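You operate a simulated robot arm through the tools that you are given. There is no shell and no other tool. Be economical: measure what you need, move in short steps, check, and stop when the job is done.

You run a simulated robot arm. Do the job below in one go: nothing can be reset, and whatever is moved stays where it is left.

## Task
Set the dishes at the riffle and run the hopper's sample into them.
Fine: the green dish on the chute mat by the meter, the orange one on the mat by the magnet; open the lever till the hopper is empty, then shut it.

It is judged by the outcome, as a careful person would: the job done as asked, and still so three seconds after it is handed in. It fails if anything else is knocked over, pushed out of place, dropped, spilled or broken.

## Robot
A 6-joint arm with a two-finger parallel gripper, fixed in place. Base frame: the origin is at the foot of the arm, x ahead of it, y to its left, z up; the work surface is at about z = 0.8. Lengths are in m, angles in rad, forces in N, time in s.
With the tool pointing down near the work surface it reaches from about 0.26 to 0.68 m from the base axis. Its first joint turns from -1.152 to 1.152 rad. Payload 2.9 kg.
The TCP is the grasp point between the finger pads, 0.03 m short of the fingertips. In the tool frame z runs along the fingers and y along their closing line. Largest opening 0.11 m; finger width 0.02, thickness 0.01; the body of the gripper, 0.048 by 0.112 m, starts 0.055 m behind the TCP.
Orientation is told as [roll, pitch, yaw] about the base's x, y, z axes, in that order, counted from this pose: with the fingers straight down and closing along the base's y, the tool's x points along the base's -x, its y along +y and its z along -z.

## Interface
- The arm moves only by the tool servo_tool. Its argument "targets" is a list of rows, each an object of numbers (a shift or turn left out is 0, a gripper value left out holds the last): "tx", "ty", "tz": the shift along the tool's x, y, z in m; "rx", "ry", "rz": the turn, a rotation vector about the tool's x, y, z in rad; "gripper": the opening, from 0 (shut) to 1 (fully open). In form: [{"tx": .., "ty": .., "tz": .., "rx": .., "ry": .., "rz": .., "gripper": ..}, ...]. A call has 1 to 10 rows; each row shifts and turns the commanded pose from where the row before left it, along the tool's axes as they then stand. A row lasts 0.2 s, in which the tool goes at most 0.05 m and 0.15 rad; a call with a longer step from one row to the next is refused whole, and so is a gripper value outside its range. A pose out of reach is approached as far as the arm can. The call stops where the force on the tool passes 90 N (or 10 N more than at its start, if that is more) or the arm is blocked; 0.2 s more then pass. Each finger travels about 0.108 m/s and halts on what it meets, pressing with about 21 N; the grip force reading is that of the motor and also rises with nothing between the fingers. The clock runs only during rows and for 0.2 s after the last one: add rows that do not move to give the fingers time. The reply holds the time, the measured pose of the TCP, the force on the tool along the base axes, the opening and the grip force, in the units named above and with some noise, with the torque about the TCP (base axes, N m) and any sound that the robot's microphone picked up, and new pictures: "views" is both (left out), scene, wrist or none.
- Cameras (640 x 400 px; columns grow to the right, rows downward): "scene" is fixed at [0.0945, 0.4382, 1.4092]; the picture's right is [-0.75, -0.66, 0.00], its down [-0.30, 0.33, -0.90] and it looks along [0.60, -0.67, -0.44] (base axes); focal length 330 px, centre (320, 200). "wrist" rides on the gripper at [0.072, 0.017, -0.103] in the tool frame; the picture's right is [-0.23, 0.97, 0.00], its down [-0.76, -0.18, -0.62] and it looks along [-0.61, -0.14, 0.78] (tool axes); focal length 222 px, centre (320, 200). There is no depth. A picture from a camera that has moved, and an enlarged one, comes with that camera's place and axes in the base frame and with its lens. The place of the scene camera against the robot may be out by one fixed shift of up to 0.025 m in any direction.
- zoom(camera, box): a new picture of the part [left, top, right, bottom] of that camera's present view, enlarged. It takes no simulated time.
- hand_in(): hands the job in; it is judged then, once.

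Go step by step. Nothing tells you positions but the pictures and the camera data: compare them with the known pose of the tool, close in by small moves and look again before you grip or let go. The budget is 120 turns and 200 pictures, counting those below and the enlarged ones. Unless the task says otherwise, let go and move clear before handing in, and close with one line.

The tools are called as name(argument=value, ...) on one line, values as JSON. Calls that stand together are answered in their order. servo_tool: Moves the arm, as the interface text tells. Its arguments: {"type":"object","properties":{"targets":{"type":"array","items":{"type":"object","properties":{"tx":{"type":"number"},"ty":{"type":"number"},"tz":{"type":"number"},"rx":{"type":"number"},"ry":{"type":"number"},"rz":{"type":"number"},"gripper":{"type":"number"}}}},"views":{"type":"string","enum":["both","scene","wrist","none"]}},"required":["targets"]} The other tools are called the same way: zoom (camera, box) takes an enlarged picture of a part of a camera's view; hand_in () hands the job in.

At the start:

```text
time_s: 0.0
position: [0.4559, -0.0452, 1.2267]
tool_rot: [0.001, 0.001, 0.0]
contact_force: [0.2, -0.6, 0.0]
moment: [0.01, -0.02, -0.03]
gripper_width: 0.11
grasp_force: 0.0
```

scene: 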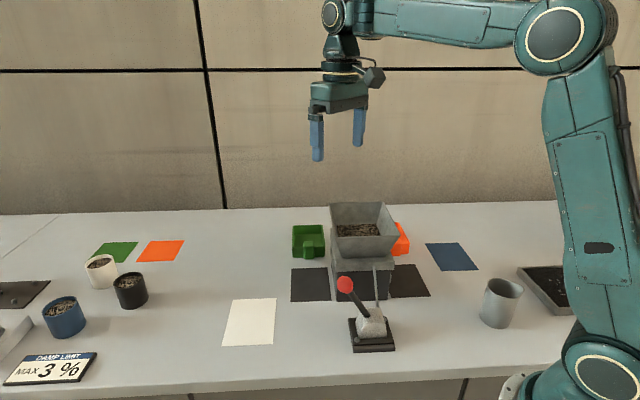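
wrist: 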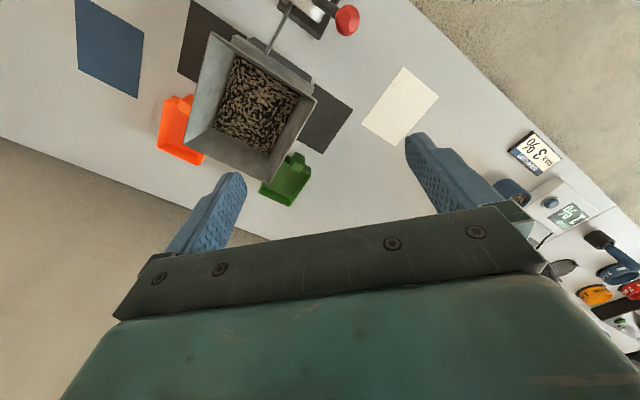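

I see the hopper over the riffle, with three dark mats, green and orange dishes behind, and a lever in front. I'll zoom in to identify the meter, the magnet and details.

zoom(camera="scene", box=[260, 180, 460, 370])

zoom(camera="scene", box=[0, 220, 280, 400])

zoom(camera="wrist", box=[480, 110, 640, 360])

zoom(camera="scene", box=[440, 220, 640, 400])

zoom(camera="wrist", box=[60, 0, 380, 220])

```text
2.11 times, centred on (360, 275) of scene
camera zoom: at [0.0945, 0.4382, 1.4092], right [-0.75, -0.66, 0.0], down [-0.3, 0.33, -0.9], along [0.6, -0.67, -0.44], focal length 696 px, centre (236, 42)
```

zoom: 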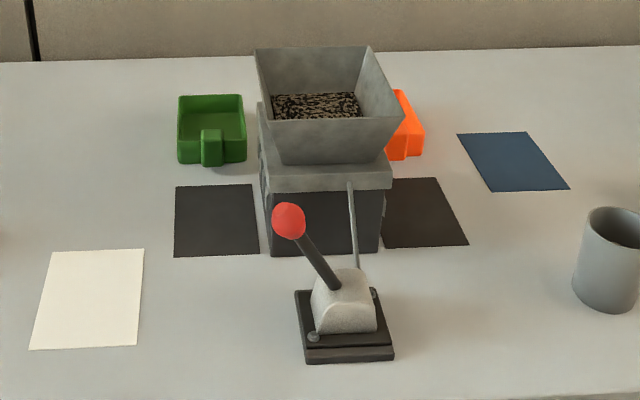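

```text
2.22 times, centred on (140, 310) of scene
camera zoom: at [0.0945, 0.4382, 1.4092], right [-0.75, -0.66, 0.0], down [-0.3, 0.33, -0.9], along [0.6, -0.67, -0.44], focal length 734 px, centre (720, -44)
```

zoom: 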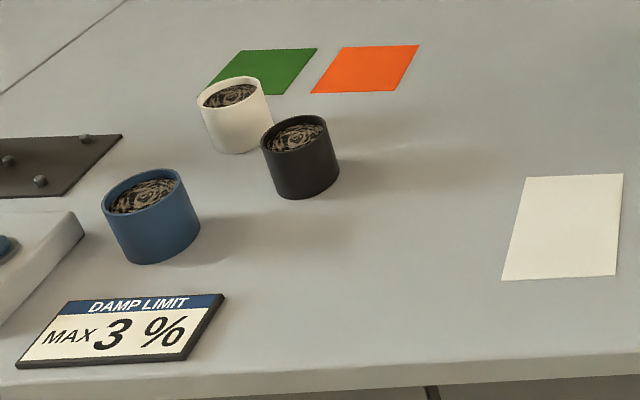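

```text
1.60 times, centred on (560, 235) of wrist
camera zoom: at [0.3833, -0.0285, 1.3285], right [0.23, 0.97, 0.0], down [0.76, -0.18, 0.62], along [0.61, -0.14, -0.78], focal length 355 px, centre (-64, 144)
```

zoom: 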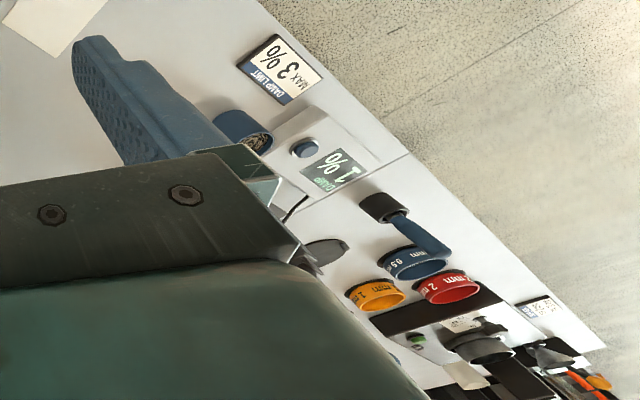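

```text
2.22 times, centred on (540, 310) of scene
camera zoom: at [0.0945, 0.4382, 1.4092], right [-0.75, -0.66, 0.0], down [-0.3, 0.33, -0.9], along [0.6, -0.67, -0.44], focal length 734 px, centre (-169, -44)
```

zoom: 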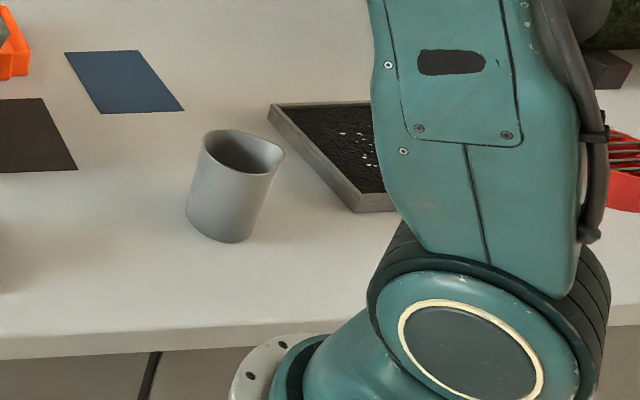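

```text
1.82 times, centred on (220, 110) of wrist
camera zoom: at [0.3833, -0.0285, 1.3285], right [0.23, 0.97, 0.0], down [0.76, -0.18, 0.62], along [0.61, -0.14, -0.78], focal length 404 px, centre (502, 364)
```

zoom: 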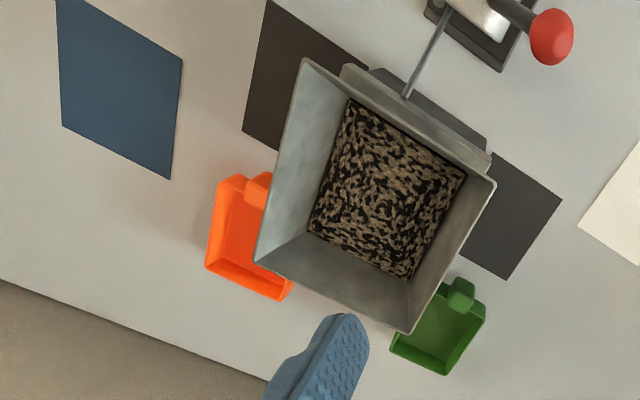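

The meter is on the +y side, and the riffle is turned about 45°, with the two dishes' tabs facing the lever. I'll turn the tool 45° to line up with the riffle and move over the outer side of the green dish to look.

servo_tool(targets=[{"rz": 0.131}, {"rz": 0.131}, {"rz": 0.131}, {"rz": 0.131}, {"rz": 0.131}, {"rz": 0.13}, {"tx": -0.03, "ty": 0.02}, {"tx": -0.03, "ty": 0.02}, {"tx": -0.03, "ty": 0.02}, {"tx": -0.03, "ty": 0.02}])

```text
time_s: 2.2
position: [0.5742, -0.0689, 1.2182]
tool_rot: [-0.002, 0.003, -0.786]
contact_force: [-0.4, 0.3, 0.5]
moment: [0.06, 0.0, 0.0]
gripper_width: 0.1098
grasp_force: 0.0
out of reach, approached as far as the arm can: row 10
camera wrist: at [0.5347, -0.0058, 1.3203], right [0.85, 0.53, 0.0], down [0.41, -0.66, 0.62], along [0.33, -0.53, -0.78], focal length 222 px, centre (320, 200)
```

scene: 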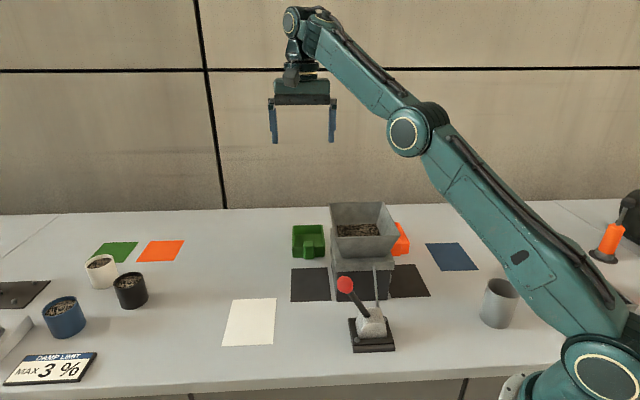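
wrist: 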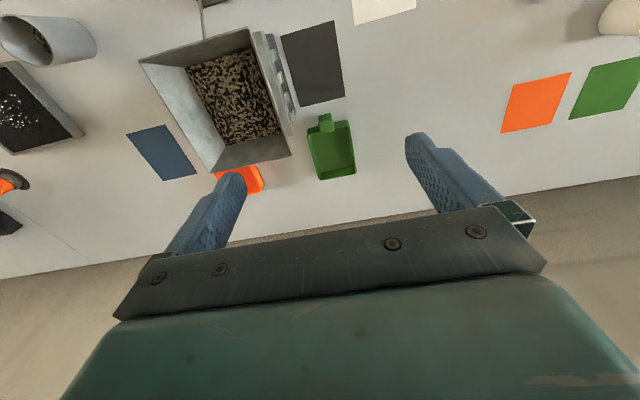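

The orange-handled magnet is on the -y side, which confirms that orange goes on that mat. I'll zoom in on the green dish and its mat to measure them.

zoom(camera="wrist", box=[130, 10, 380, 200])

```text
2.11 times, centred on (255, 105) of wrist
camera zoom: at [0.5347, -0.0058, 1.3203], right [0.85, 0.53, 0.0], down [0.41, -0.66, 0.62], along [0.33, -0.53, -0.78], focal length 468 px, centre (457, 400)
```

zoom: 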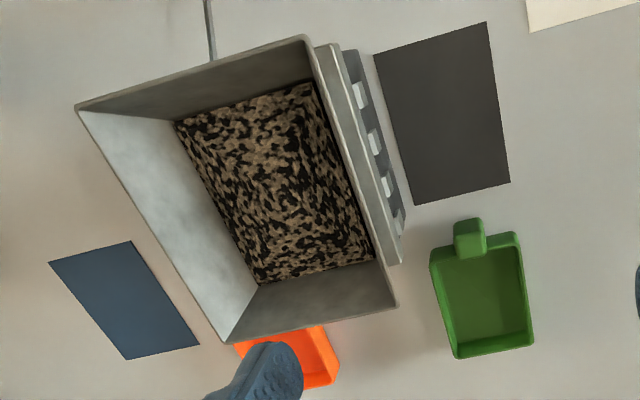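

The green mat spans about 0.13 × 0.10 m and the dish sits about 0.175 m straight behind it. The hopper rim (z≈0.99) is close, so I'll close the fingers along the dish's length with the camera on the outside. I'll turn another 90° while easing down a little.

servo_tool(targets=[{"rz": 0.145, "tz": 0.01}, {"rz": 0.145, "tz": 0.01}, {"rz": 0.145, "tz": 0.01}, {"rz": 0.145, "tz": 0.01}, {"rz": 0.145, "tz": 0.01}, {"rz": 0.145, "tz": 0.01}, {"rz": 0.145, "tz": 0.01}, {"rz": 0.145, "tz": 0.01}, {"rz": 0.145, "tz": 0.01}, {"rz": 0.145, "tz": 0.01}], views="none")

servo_tool(targets=[{"rz": 0.121}, {"ty": -0.03}, {"ty": -0.03}, {"ty": -0.03}, {"tx": 0.02}])

```text
time_s: 4.4
position: [0.57, -0.069, 1.1172]
tool_rot: [0.001, 0.0, -2.237]
contact_force: [0.3, -0.4, -0.2]
moment: [0.0, -0.04, 0.0]
gripper_width: 0.1102
grasp_force: 0.0
```

```text
time_s: 5.6
position: [0.5227, 0.0099, 1.1178]
tool_rot: [0.0, 0.0, -2.356]
contact_force: [0.2, -0.7, -0.3]
moment: [0.01, 0.02, 0.01]
gripper_width: 0.11
grasp_force: 0.1
camera wrist: at [0.5856, 0.0493, 1.219], right [0.53, -0.85, 0.0], down [-0.66, -0.41, 0.62], along [-0.53, -0.33, -0.78], focal length 222 px, centre (320, 200)
```

scene: 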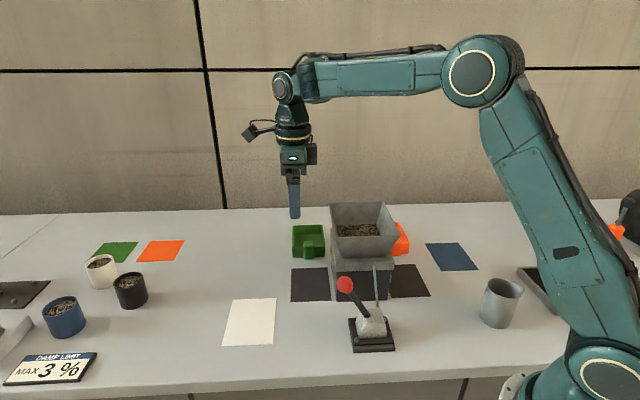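
wrist: 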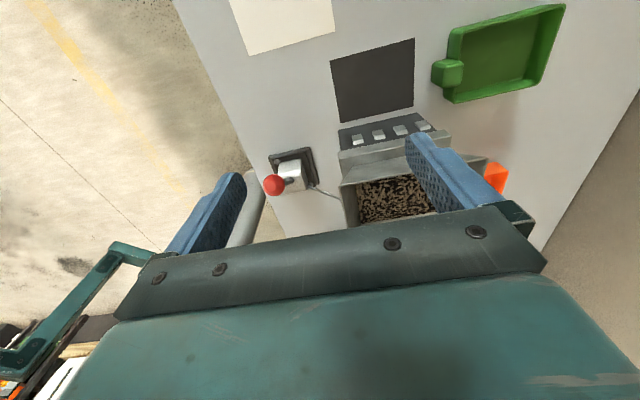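

The tool's y axis now points away from the lever, so I moved the wrong way; no harm done. This view shows the dish and mat well, so I'll zoom and refine the measurements.

zoom(camera="wrist", box=[320, 0, 580, 160])

```text
2.46 times, centred on (450, 80) of wrist
camera zoom: at [0.5856, 0.0493, 1.219], right [0.53, -0.85, 0.0], down [-0.66, -0.41, 0.62], along [-0.53, -0.33, -0.78], focal length 547 px, centre (0, 495)
```

zoom: 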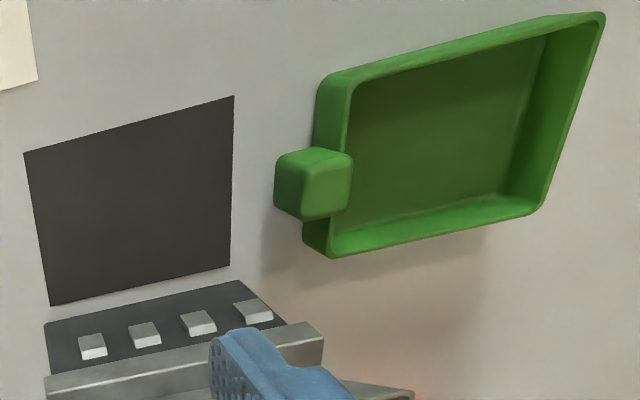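

The dish rim is at about z≈0.83, with the tab at e1≈0.536–0.57 and e2≈0.348 (riffle axes). I'll move out and down to hover over the tab, staying on the outer side of the hopper.

servo_tool(targets=[{"ty": 0.019, "tz": 0.02, "tx": -0.003}, {"ty": 0.019, "tz": 0.02, "tx": -0.003}, {"ty": 0.019, "tz": 0.02, "tx": -0.003}, {"ty": 0.019, "tz": 0.02, "tx": -0.003}, {"ty": 0.019, "tz": 0.02, "tx": -0.003}, {"ty": 0.019, "tz": 0.02, "tx": -0.003}, {"ty": 0.019, "tz": 0.02, "tx": -0.003}, {"ty": 0.019, "tz": 0.02, "tx": -0.003}, {"ty": 0.019, "tz": 0.02, "tx": -0.003}, {"ty": 0.019, "tz": 0.02, "tx": -0.003}])

```text
time_s: 7.8
position: [0.633, -0.1455, 0.9169]
tool_rot: [-0.001, 0.0, -2.355]
contact_force: [0.7, 0.2, 0.1]
moment: [0.04, 0.0, 0.02]
gripper_width: 0.1103
grasp_force: 0.2
camera wrist: at [0.6954, -0.1072, 1.0198], right [0.53, -0.85, 0.0], down [-0.66, -0.41, 0.62], along [-0.53, -0.33, -0.78], focal length 222 px, centre (320, 200)
```

scene: 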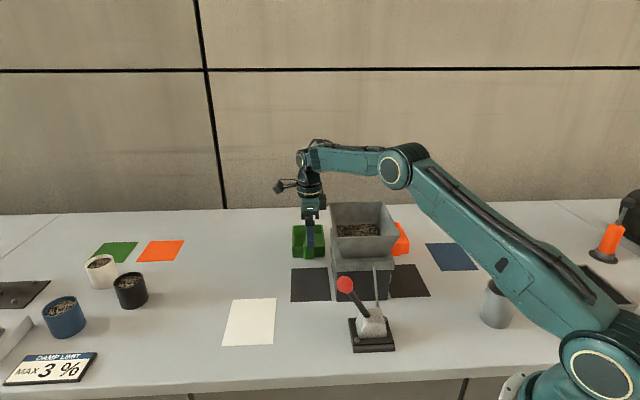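
wrist: 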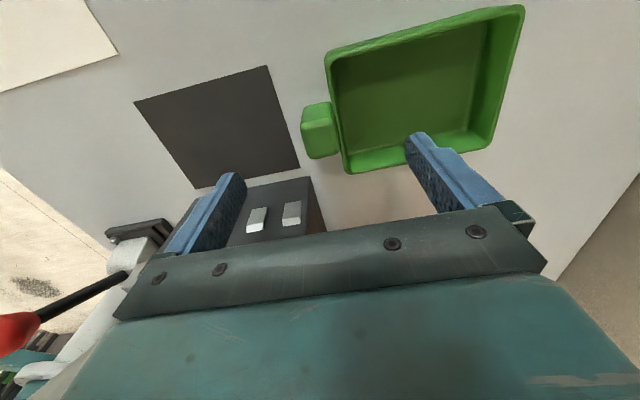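

The tool is centred over the tab (e1≈0.551, e2≈0.347). I'll lower it so that one finger sits in front of the tab and the other inside the dish.

servo_tool(targets=[{"tz": 0.02}, {"tz": 0.02}, {"tz": 0.02}, {"tz": 0.014}, {}])

```text
time_s: 8.8
position: [0.6436, -0.151, 0.8677]
tool_rot: [0.033, 0.021, -2.363]
contact_force: [0.0, 0.0, 7.5]
moment: [-0.29, -0.21, 0.02]
gripper_width: 0.1102
grasp_force: 0.0
stopped in row 5: the force on the tool passed its limit at 95 N (the readings are from after the stop); the commanded pose is now the measured one
camera wrist: at [0.7022, -0.1118, 0.9717], right [0.52, -0.85, 0.03], down [-0.69, -0.4, 0.6], along [-0.5, -0.33, -0.8], focal length 222 px, centre (320, 200)
```

scene: 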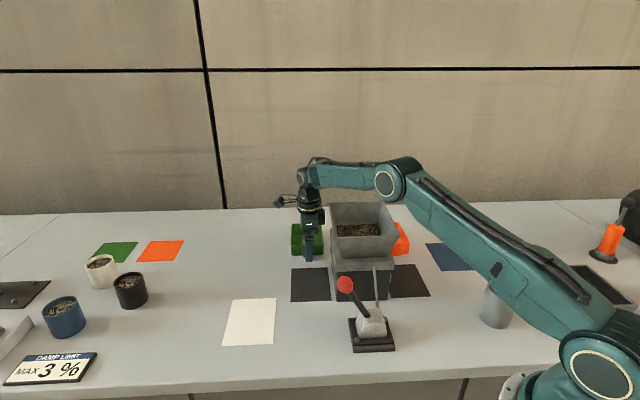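
wrist: 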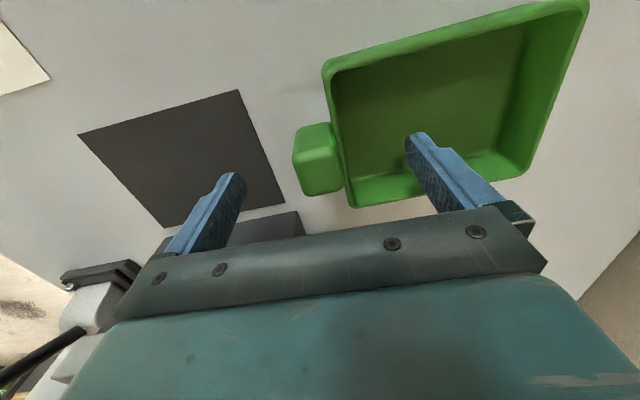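

The descent was blocked early at 95 N, and not at the fingers, so part of the wrist or forearm probably met the hopper rim. I'll look closely before moving.

zoom(camera="scene", box=[265, 140, 425, 280])

zoom(camera="wrist", box=[250, 0, 600, 240])

```text
2.86 times, centred on (345, 210) of scene
camera zoom: at [0.0943, 0.4382, 1.4091], right [-0.75, -0.66, 0.0], down [-0.29, 0.33, -0.9], along [0.6, -0.67, -0.44], focal length 944 px, centre (249, 171)
```

zoom: 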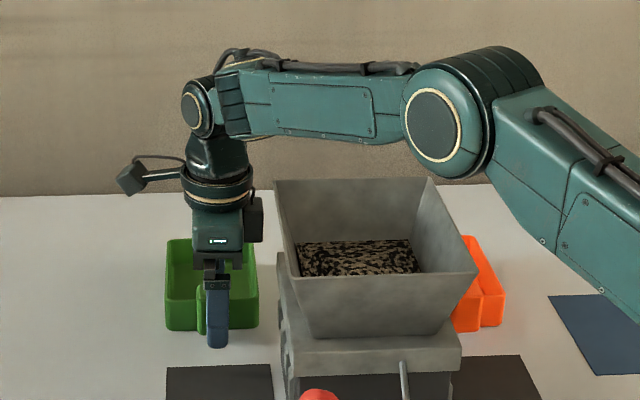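

```text
1.67 times, centred on (425, 120) of wrist
camera zoom: at [0.7022, -0.1118, 0.9717], right [0.52, -0.85, 0.03], down [-0.69, -0.4, 0.6], along [-0.5, -0.33, -0.8], focal length 370 px, centre (145, 333)
```

zoom: 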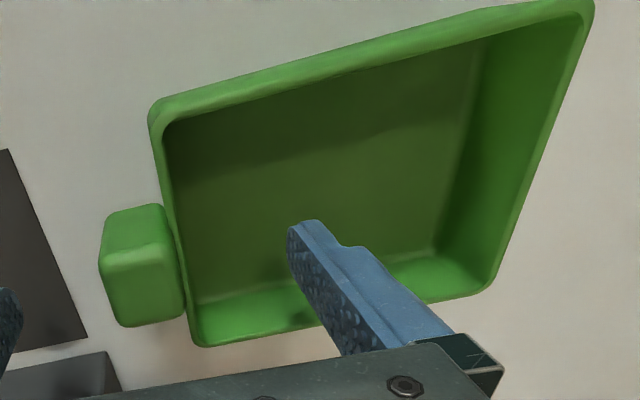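

A black box on the gripper's inner side (opposite the camera) evidently met the hopper's corner. I'll back up, square the tool and lean it outward about the closing axis, which keeps the pads flat on the tab while moving the box away from the hopper.

servo_tool(targets=[{"tz": -0.03}, {"tz": -0.03}, {"rx": -0.038, "ry": -0.0085, "rz": -0.007, "ty": -0.011}, {"ry": -0.125}, {"ry": -0.125}, {}])

```text
time_s: 10.2
position: [0.6289, -0.1351, 0.9234]
tool_rot: [0.072, -0.163, -2.369]
contact_force: [-0.1, 0.2, 1.1]
moment: [0.04, -0.02, 0.0]
gripper_width: 0.1098
grasp_force: 0.1
out of reach, approached as far as the arm can: row 5
camera wrist: at [0.698, -0.0792, 1.0127], right [0.53, -0.84, 0.11], down [-0.62, -0.3, 0.72], along [-0.58, -0.45, -0.68], focal length 222 px, centre (320, 200)
```

scene: 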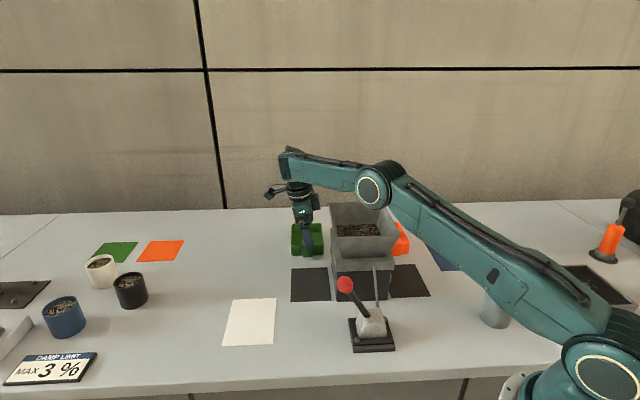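
wrist: 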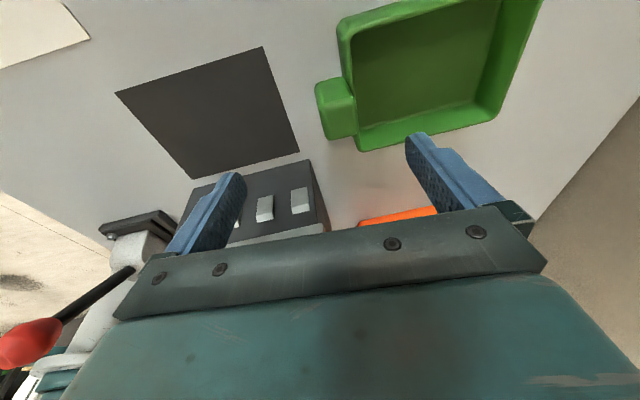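

The residual force and moment suggest that the far fingertip touched the dish, so the dish may be taller or shallower than I estimated. I'll zoom in for a better height.

zoom(camera="scene", box=[280, 180, 350, 265])

zoom(camera="wrist", box=[300, 0, 560, 160])

```text
4.71 times, centred on (315, 222) of scene
camera zoom: at [0.0945, 0.4382, 1.4092], right [-0.75, -0.66, 0.0], down [-0.3, 0.33, -0.9], along [0.6, -0.67, -0.44], focal length 1555 px, centre (344, 94)
```

zoom: 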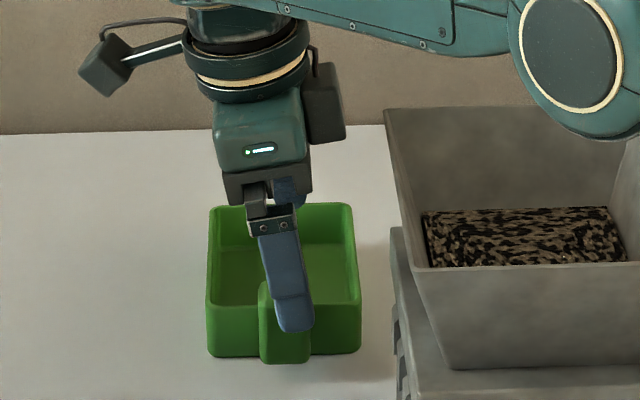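

```text
2.46 times, centred on (430, 80) of wrist
camera zoom: at [0.698, -0.0792, 1.0127], right [0.53, -0.84, 0.11], down [-0.62, -0.3, 0.72], along [-0.58, -0.45, -0.68], focal length 547 px, centre (49, 495)
```

zoom: 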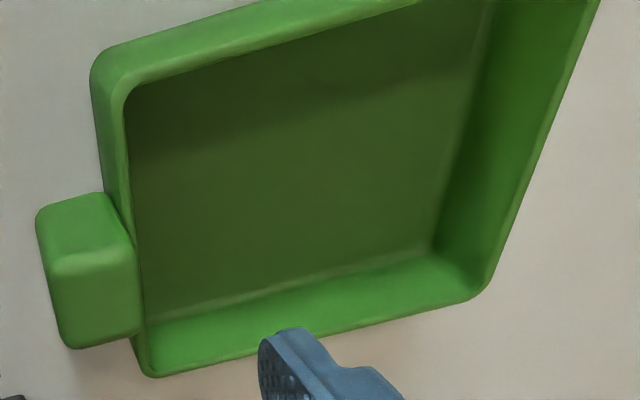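

Re-checking, the far fingertip most likely pressed the dish floor at about z≈0.81 and then recoiled, and the hopper was not touched. I'll remove the unwanted roll, keep a slight outward lean, and come down part way before looking again.

servo_tool(targets=[{"rx": 0.072, "rz": -0.013}, {"ty": 0.012, "tz": 0.015, "tx": 0.003}, {"tz": 0.015, "tx": 0.003}, {}])

```text
time_s: 11.2
position: [0.6267, -0.1104, 0.8877]
tool_rot: [-0.005, -0.165, -2.354]
contact_force: [0.4, 0.0, 0.0]
moment: [0.02, -0.02, -0.03]
gripper_width: 0.1101
grasp_force: 0.0
out of reach, approached as far as the arm can: row 1, 2
camera wrist: at [0.7003, -0.0602, 0.9749], right [0.53, -0.85, 0.03], down [-0.58, -0.34, 0.74], along [-0.61, -0.41, -0.67], focal length 222 px, centre (320, 200)
```

scene: 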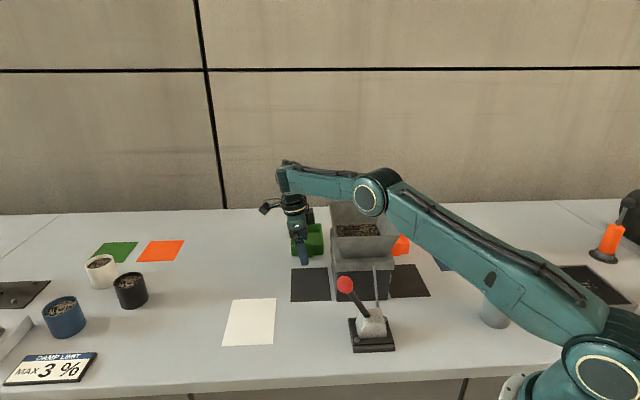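
wrist: 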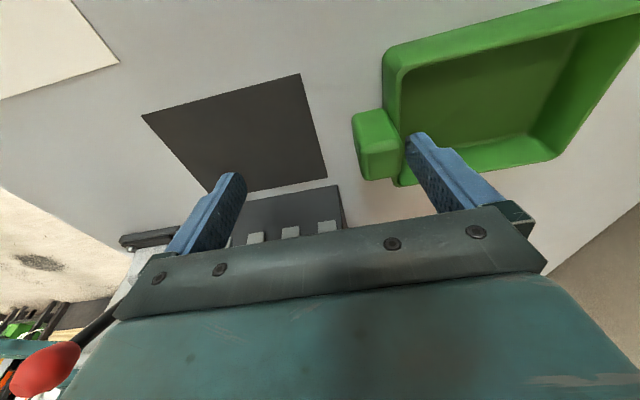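

Reach limits the lean, so I'll reduce it to about 0.05 rad and shift along to the tab.

servo_tool(targets=[{"ry": 0.12}, {"ty": 0.016, "tx": -0.007}, {"ty": 0.015, "tx": -0.007}, {}])

```text
time_s: 12.2
position: [0.6391, -0.1426, 0.8881]
tool_rot: [-0.003, -0.044, -2.356]
contact_force: [-0.1, 0.8, 0.4]
moment: [0.03, -0.03, -0.02]
gripper_width: 0.11
grasp_force: 0.1
camera wrist: at [0.7053, -0.1012, 0.9859], right [0.53, -0.85, 0.01], down [-0.64, -0.39, 0.66], along [-0.55, -0.35, -0.75], focal length 222 px, centre (320, 200)
```

scene: 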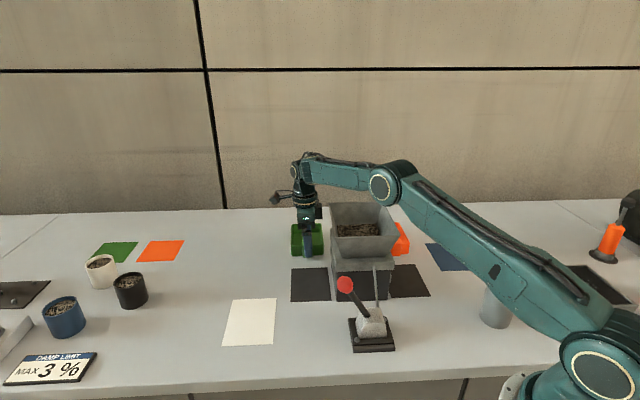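
wrist: 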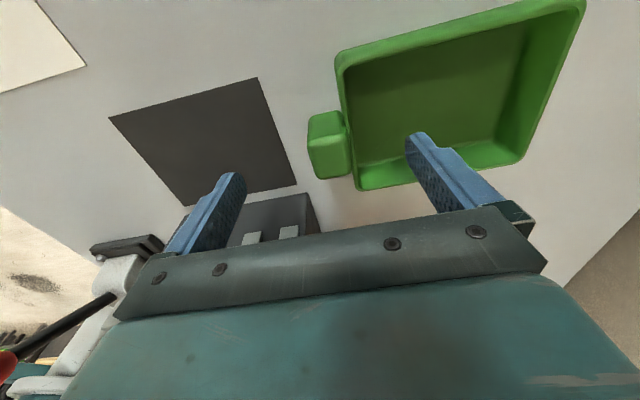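

The tool is square over the tab again (the dish may have shifted about 1 cm outward). I'll nudge to centre, lower to z≈0.853 and close on the tab and front wall.

servo_tool(targets=[{"ty": 0.008, "tx": 0.003, "tz": 0.012}, {"tz": 0.012}, {"tz": 0.01}, {}], views="wrist")

```text
time_s: 13.2
position: [0.6506, -0.148, 0.8683]
tool_rot: [0.022, -0.028, -2.362]
contact_force: [-23.0, 0.7, 67.0]
moment: [-2.23, -2.28, -0.99]
gripper_width: 0.1019
grasp_force: 0.1
camera wrist: at [0.7129, -0.1063, 0.9683], right [0.52, -0.85, 0.03], down [-0.66, -0.39, 0.64], along [-0.53, -0.35, -0.77], focal length 222 px, centre (320, 200)
```

wrist: 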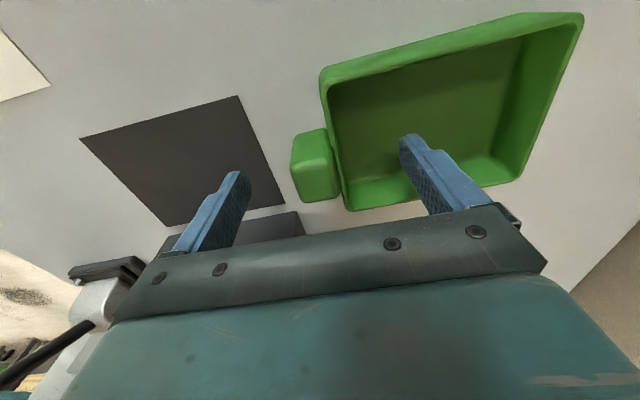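

The far finger is being held off at rim height, so the dish interior acts as solid there. I'll lift off and instead grip the tab by its two sides, closing across it; the narrow gripper bar should just clear the hopper at that height.

servo_tool(targets=[{"tz": -0.03}, {"tz": -0.03}, {"tz": -0.03, "ry": 0.045}, {"tz": -0.02, "tx": 0.01}, {"rz": -0.14}, {"rz": -0.14}, {"rz": -0.14}, {"rz": -0.14}, {"rz": -0.14}, {"rz": -0.14}], views="none")

servo_tool(targets=[{"rz": -0.146}, {"rz": -0.146}, {"rz": -0.146}, {"rz": -0.146}, {"rz": -0.146}, {}])

```text
time_s: 15.4
position: [0.6565, -0.1373, 0.9622]
tool_rot: [-0.001, 0.002, -1.513]
contact_force: [1.4, 0.4, -1.2]
moment: [0.02, 0.03, -0.01]
gripper_width: 0.11
grasp_force: 0.1
```

```text
time_s: 16.9
position: [0.6551, -0.1377, 0.9638]
tool_rot: [0.002, 0.001, -0.784]
contact_force: [-0.8, 0.5, -0.2]
moment: [-0.01, -0.03, 0.01]
gripper_width: 0.1101
grasp_force: 0.0
camera wrist: at [0.6157, -0.0748, 1.0645], right [0.85, 0.53, 0.0], down [0.41, -0.67, 0.62], along [0.33, -0.53, -0.78], focal length 222 px, centre (320, 200)
```

scene: 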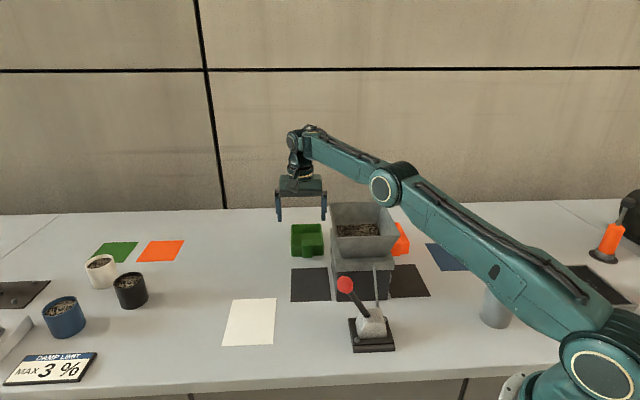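
wrist: 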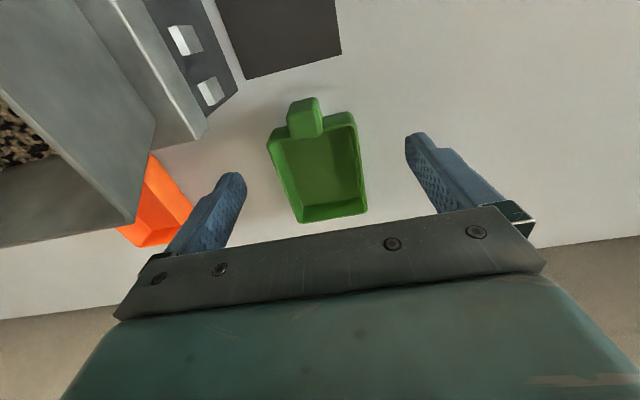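

The tab is at e1≈0.54–0.566 and e2≈0.334–0.368. I'll narrow the fingers, descend slightly outboard of the hopper, then look before shifting in.

servo_tool(targets=[{"tx": 0.009, "gripper": 0.72}, {"tz": 0.025}, {"tz": 0.025}, {"tz": 0.025}, {"tz": 0.012}, {}])

```text
time_s: 18.2
position: [0.649, -0.1323, 0.8753]
tool_rot: [0.002, 0.003, -0.786]
contact_force: [1.6, -0.4, -0.6]
moment: [-0.03, 0.0, -0.02]
gripper_width: 0.0791
grasp_force: 0.1
camera wrist: at [0.6101, -0.0697, 0.9773], right [0.85, 0.53, 0.0], down [0.41, -0.67, 0.62], along [0.33, -0.53, -0.78], focal length 222 px, centre (320, 200)
```

scene: 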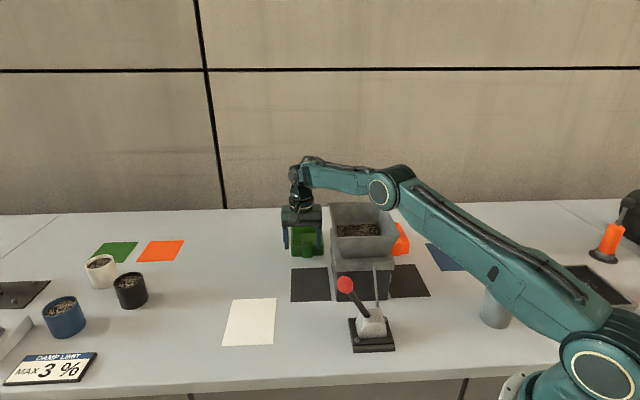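
wrist: 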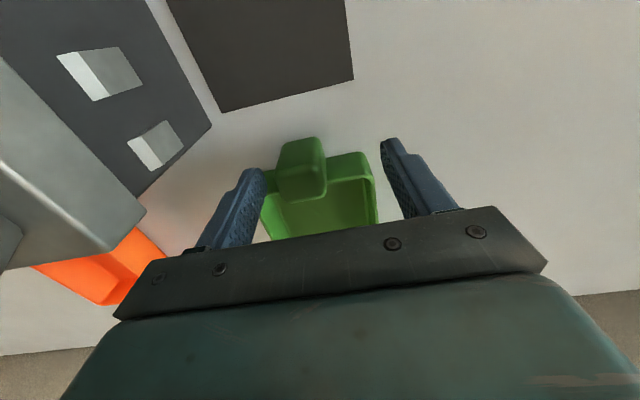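

The fingers straddle the tab. I'll shift in 15 mm to centre and lower around the tab's sides.

servo_tool(targets=[{"tx": 0.004, "ty": -0.015}, {"tz": 0.012}, {"tz": 0.012}, {"tz": 0.006}, {}])

```text
time_s: 19.4
position: [0.6354, -0.1378, 0.8442]
tool_rot: [0.001, 0.003, -0.784]
contact_force: [0.0, 1.7, 0.0]
moment: [-0.01, 0.01, 0.01]
gripper_width: 0.0788
grasp_force: 0.1
camera wrist: at [0.5956, -0.0761, 0.9461], right [0.85, 0.53, 0.0], down [0.41, -0.67, 0.62], along [0.33, -0.53, -0.78], focal length 222 px, centre (320, 200)
```

scene: 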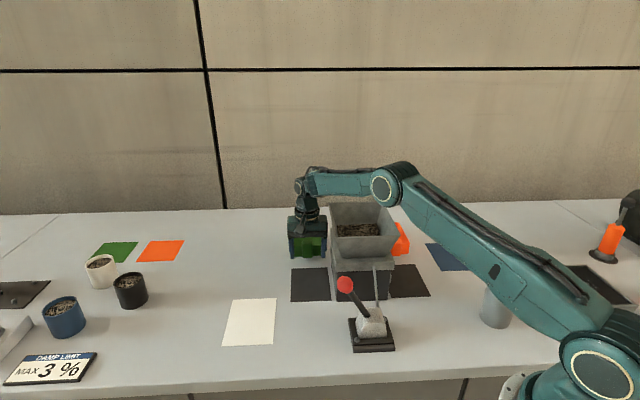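
wrist: 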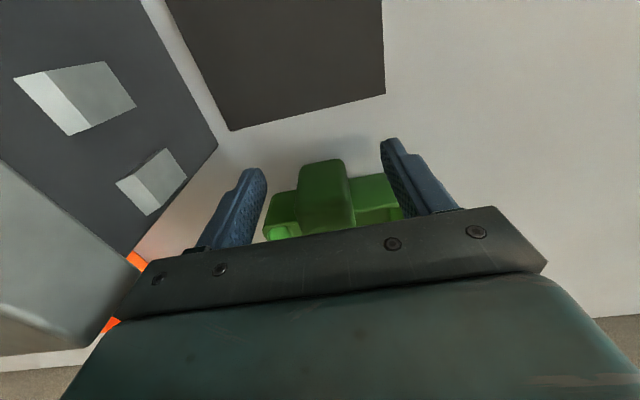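

No contact, and the tab is centred between the fingers. I'll close now.

servo_tool(targets=[{"gripper": 0.45}, {"gripper": 0.2}, {"gripper": 0.2}, {}], views="wrist")

```text
time_s: 20.4
position: [0.6351, -0.1376, 0.8433]
tool_rot: [0.001, 0.0, -0.785]
contact_force: [0.2, 0.0, -0.8]
moment: [-0.07, -0.01, 0.03]
gripper_width: 0.0315
grasp_force: 20.9
camera wrist: at [0.5956, -0.0761, 0.9462], right [0.85, 0.53, 0.0], down [0.41, -0.67, 0.62], along [0.33, -0.53, -0.78], focal length 222 px, centre (320, 200)
```

wrist: 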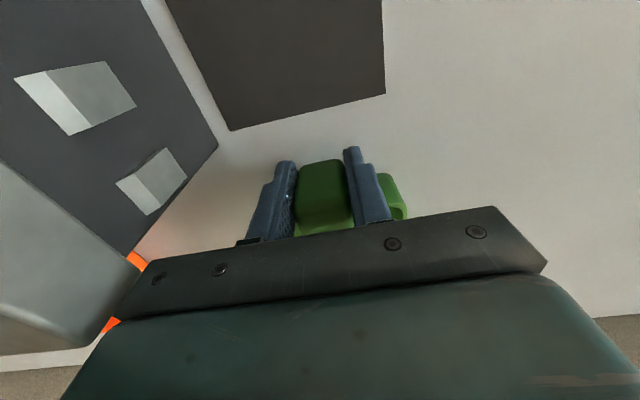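

I have the tab, gripped at 31 mm. I'll lift about 1 cm, ease outward a bit and carry the dish back toward its mat, then check.

servo_tool(targets=[{"tz": -0.01}, {"ty": 0.012}, {"tx": 0.02}, {"tx": 0.03}, {"tx": 0.03}, {"tx": 0.03}, {"tx": 0.03}, {"tx": 0.02}, {}])

```text
time_s: 22.4
position: [0.5325, -0.0158, 0.8567]
tool_rot: [0.002, 0.001, -0.785]
contact_force: [0.2, -0.6, -1.7]
moment: [0.02, 0.06, -0.01]
gripper_width: 0.0319
grasp_force: 21.1
camera wrist: at [0.4919, 0.0464, 0.9586], right [0.85, 0.53, 0.0], down [0.41, -0.67, 0.62], along [0.33, -0.53, -0.78], focal length 222 px, centre (320, 200)
```

scene: 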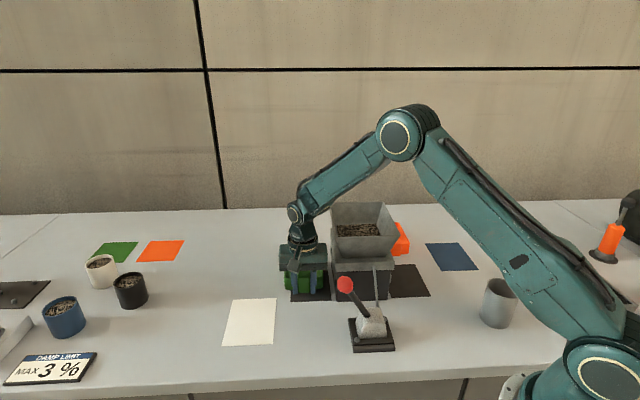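
wrist: 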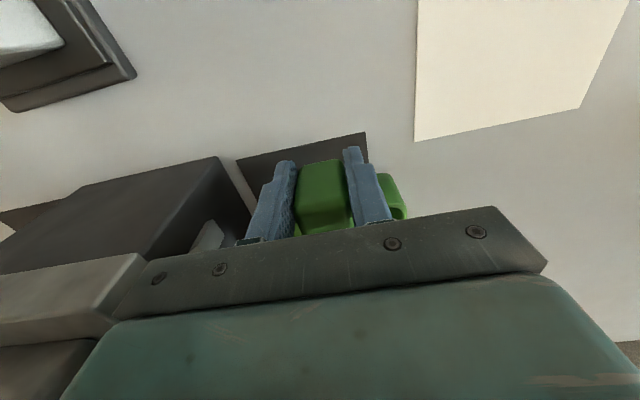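

The dish is over the mat, about 23 mm short. I'll finish the shift, ease inward and check clearance and alignment before lowering.

servo_tool(targets=[{"tx": 0.023}, {"ty": -0.007}, {"ty": -0.007}, {}])

zoom(camera="scene", box=[270, 200, 410, 310])

```text
time_s: 23.4
position: [0.5057, -0.0088, 0.8569]
tool_rot: [0.004, 0.003, -0.783]
contact_force: [3.1, 4.9, -2.0]
moment: [-0.45, 0.38, -0.08]
gripper_width: 0.0319
grasp_force: 21.6
camera wrist: at [0.4657, 0.0534, 0.9591], right [0.85, 0.53, 0.0], down [0.41, -0.67, 0.62], along [0.33, -0.53, -0.78], focal length 222 px, centre (320, 200)
```

scene: 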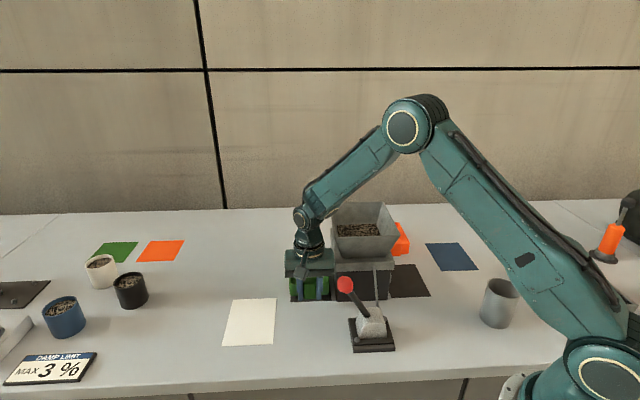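
wrist: 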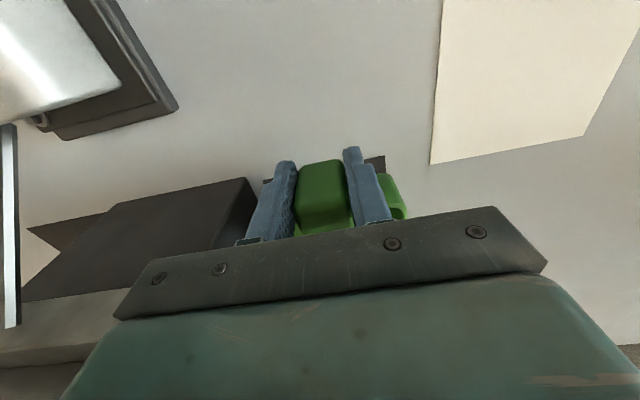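

```text
3.64 times, centred on (340, 255) of scene
camera zoom: at [0.0946, 0.4383, 1.4091], right [-0.75, -0.66, 0.0], down [-0.3, 0.33, -0.9], along [0.6, -0.67, -0.44], focal length 1201 px, centre (247, 0)
```

zoom: 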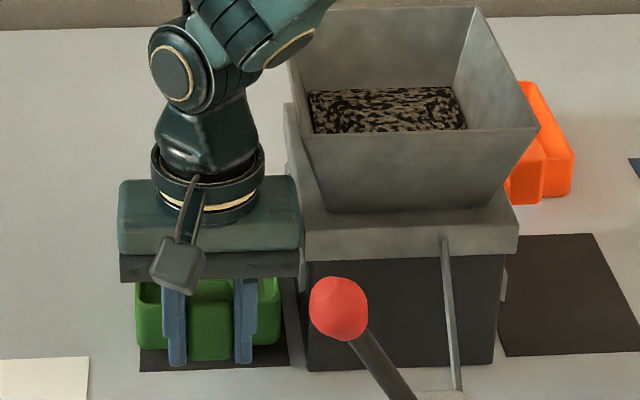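

The gripper bar is lightly touching the riffle's top plate (about 6 N). I'll ease out 3 mm and set the dish down there, then judge the alignment.

servo_tool(targets=[{"ty": 0.003}, {"tz": 0.007}, {"tz": 0.006}, {}])

zoom(camera="scene", box=[270, 220, 390, 310])

```text
time_s: 24.4
position: [0.5085, -0.0083, 0.844]
tool_rot: [0.002, 0.002, -0.786]
contact_force: [-2.3, 0.0, 5.4]
moment: [-0.36, 0.04, -0.04]
gripper_width: 0.0316
grasp_force: 21.3
camera wrist: at [0.4682, 0.0548, 0.946], right [0.85, 0.53, 0.0], down [0.41, -0.67, 0.62], along [0.33, -0.53, -0.78], focal length 222 px, centre (320, 200)
```

scene: 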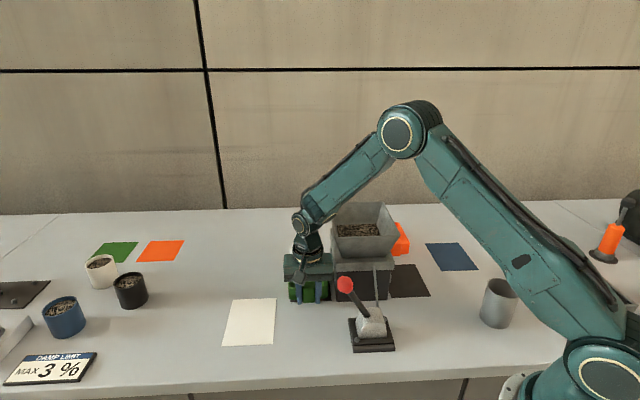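
wrist: 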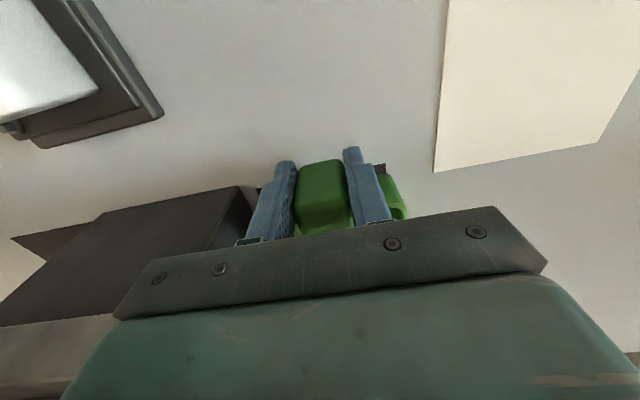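

```text
4.44 times, centred on (330, 265) of scene
camera zoom: at [0.0944, 0.4382, 1.4092], right [-0.75, -0.66, 0.0], down [-0.29, 0.33, -0.9], along [0.6, -0.67, -0.44], focal length 1468 px, centre (276, -89)
```

zoom: 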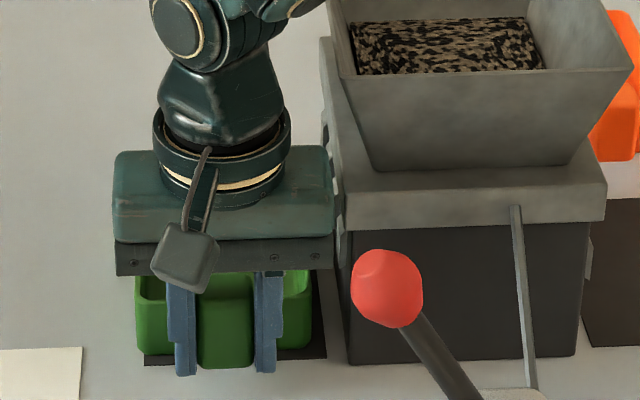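

The dish is resting on the mat, slightly outward of centre. I'll open, lift clear outward and view it.

servo_tool(targets=[{"gripper": 0.6}, {"gripper": 0.6}, {"tz": -0.015}, {"tz": -0.015}, {"tz": -0.015}, {"ty": 0.02, "tz": -0.02}, {"ty": 0.02, "tz": -0.03}, {"tz": -0.03, "tx": 0.02}, {"tz": -0.03, "tx": 0.03}, {"tx": 0.02}])

zoom(camera="scene", box=[270, 220, 390, 310])

```text
time_s: 26.6
position: [0.4848, 0.071, 0.9998]
tool_rot: [0.002, 0.003, -0.784]
contact_force: [0.7, -0.8, -0.7]
moment: [0.01, 0.03, 0.02]
gripper_width: 0.0657
grasp_force: 0.0
camera wrist: at [0.4456, 0.1322, 1.102], right [0.85, 0.53, 0.0], down [0.41, -0.67, 0.62], along [0.33, -0.53, -0.78], focal length 222 px, centre (320, 200)
```

scene: 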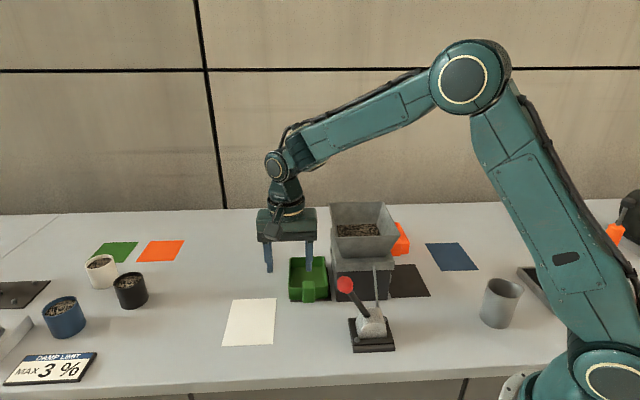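
wrist: 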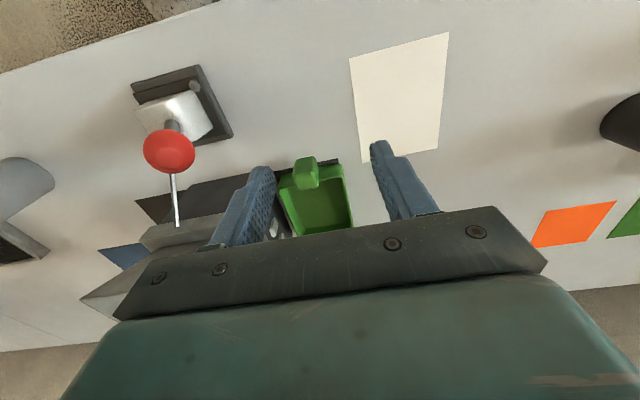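

```text
4.44 times, centred on (330, 265) of scene
camera zoom: at [0.0945, 0.4382, 1.4091], right [-0.75, -0.66, 0.0], down [-0.29, 0.33, -0.9], along [0.6, -0.67, -0.44], focal length 1468 px, centre (276, -89)
```

zoom: 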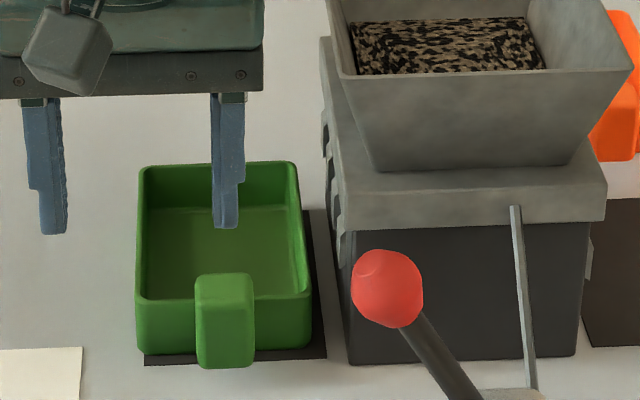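

Green's dish is on the mat but about 5 mm outward of centre. I'll close the fingers and come around the outer side to nudge it in gently.

servo_tool(targets=[{"ty": 0.047, "gripper": 0.0}, {"tx": -0.03}, {"tx": -0.03}, {"tx": -0.03, "tz": 0.02}, {"tx": -0.03, "tz": 0.02}, {"tx": -0.03, "tz": 0.02}, {"tx": -0.01, "tz": 0.02}, {}], views="wrist")

```text
time_s: 28.4
position: [0.6298, -0.0093, 0.9184]
tool_rot: [0.001, 0.002, -0.787]
contact_force: [0.3, 0.3, 0.0]
moment: [0.03, -0.01, -0.01]
gripper_width: 0.0
grasp_force: 21.3
camera wrist: at [0.5909, 0.0521, 1.02], right [0.85, 0.53, 0.0], down [0.41, -0.67, 0.62], along [0.33, -0.53, -0.78], focal length 222 px, centre (320, 200)
```

wrist: 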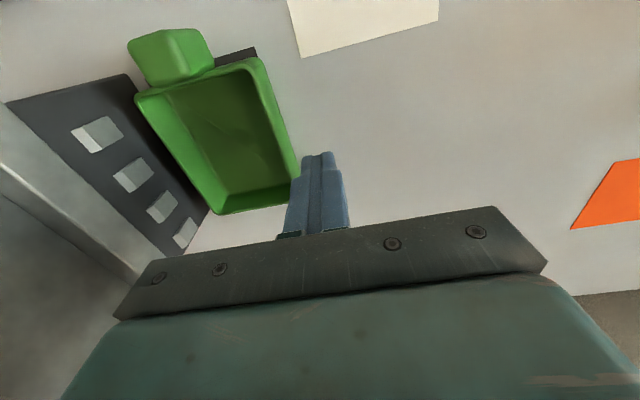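

The dish centre is at about (0.456, 0.354) against the mat's (0.452, 0.348), so it needs about 6 mm inward. I'll lower the closed fingers beside it and push in small steps.

servo_tool(targets=[{"tz": 0.025}, {"tz": 0.025}, {"tz": 0.023}, {"ty": -0.012}, {"ty": -0.008}, {"ty": -0.005}, {"ty": -0.003}, {"ty": -0.003}, {}], views="wrist")

```text
time_s: 30.4
position: [0.61, -0.0338, 0.8446]
tool_rot: [0.001, 0.001, -0.786]
contact_force: [-0.1, 0.2, 0.3]
moment: [-0.01, -0.01, -0.02]
gripper_width: 0.0
grasp_force: 21.1
camera wrist: at [0.5701, 0.0293, 0.9475], right [0.85, 0.53, 0.0], down [0.41, -0.67, 0.62], along [0.33, -0.53, -0.78], focal length 222 px, centre (320, 200)
```

wrist: 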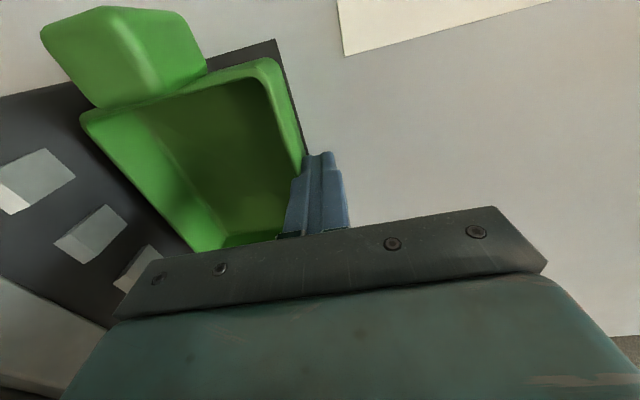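

The green dish is now centred on its mat to within a couple of mm. I'll retreat and go up and over to the orange dish.

servo_tool(targets=[{"ty": 0.02}, {"tz": -0.045}, {"tz": -0.045}, {"tz": -0.045, "tx": 0.01}, {"tz": -0.045, "tx": 0.02}, {"tz": -0.045, "tx": 0.02}, {"ty": -0.045}, {"ty": -0.045}, {"ty": -0.045}, {"ty": -0.045}], views="none")

servo_tool(targets=[{"ty": -0.045, "gripper": 0.72}, {"ty": -0.045}, {"ty": -0.045}, {"tx": -0.03}, {"tx": -0.03}, {}])

```text
time_s: 32.6
position: [0.4586, -0.1122, 1.067]
tool_rot: [0.0, 0.003, -0.786]
contact_force: [-0.3, -0.2, 0.4]
moment: [-0.03, 0.01, -0.01]
gripper_width: 0.0
grasp_force: 21.6
```

```text
time_s: 34.0
position: [0.4064, -0.2526, 1.0682]
tool_rot: [0.001, 0.001, -0.786]
contact_force: [0.3, 0.0, -0.8]
moment: [0.01, 0.01, -0.03]
gripper_width: 0.079
grasp_force: 0.0
camera wrist: at [0.3663, -0.1898, 1.1705], right [0.85, 0.53, 0.0], down [0.41, -0.67, 0.62], along [0.33, -0.53, -0.78], focal length 222 px, centre (320, 200)
```

scene: 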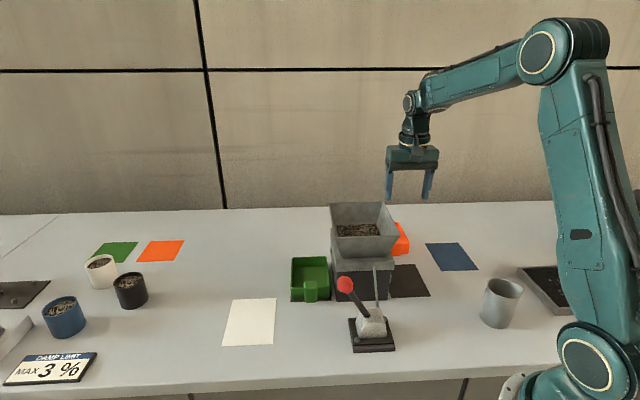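
wrist: 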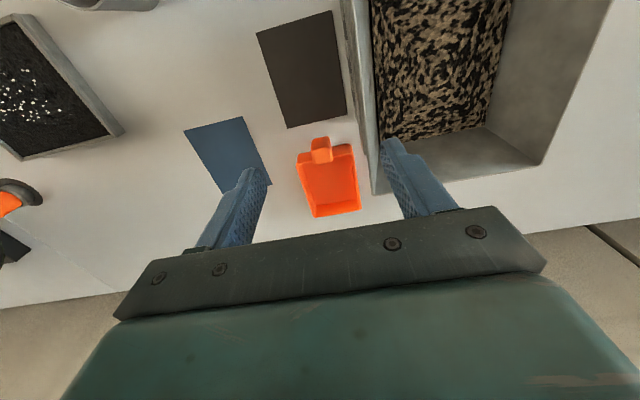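

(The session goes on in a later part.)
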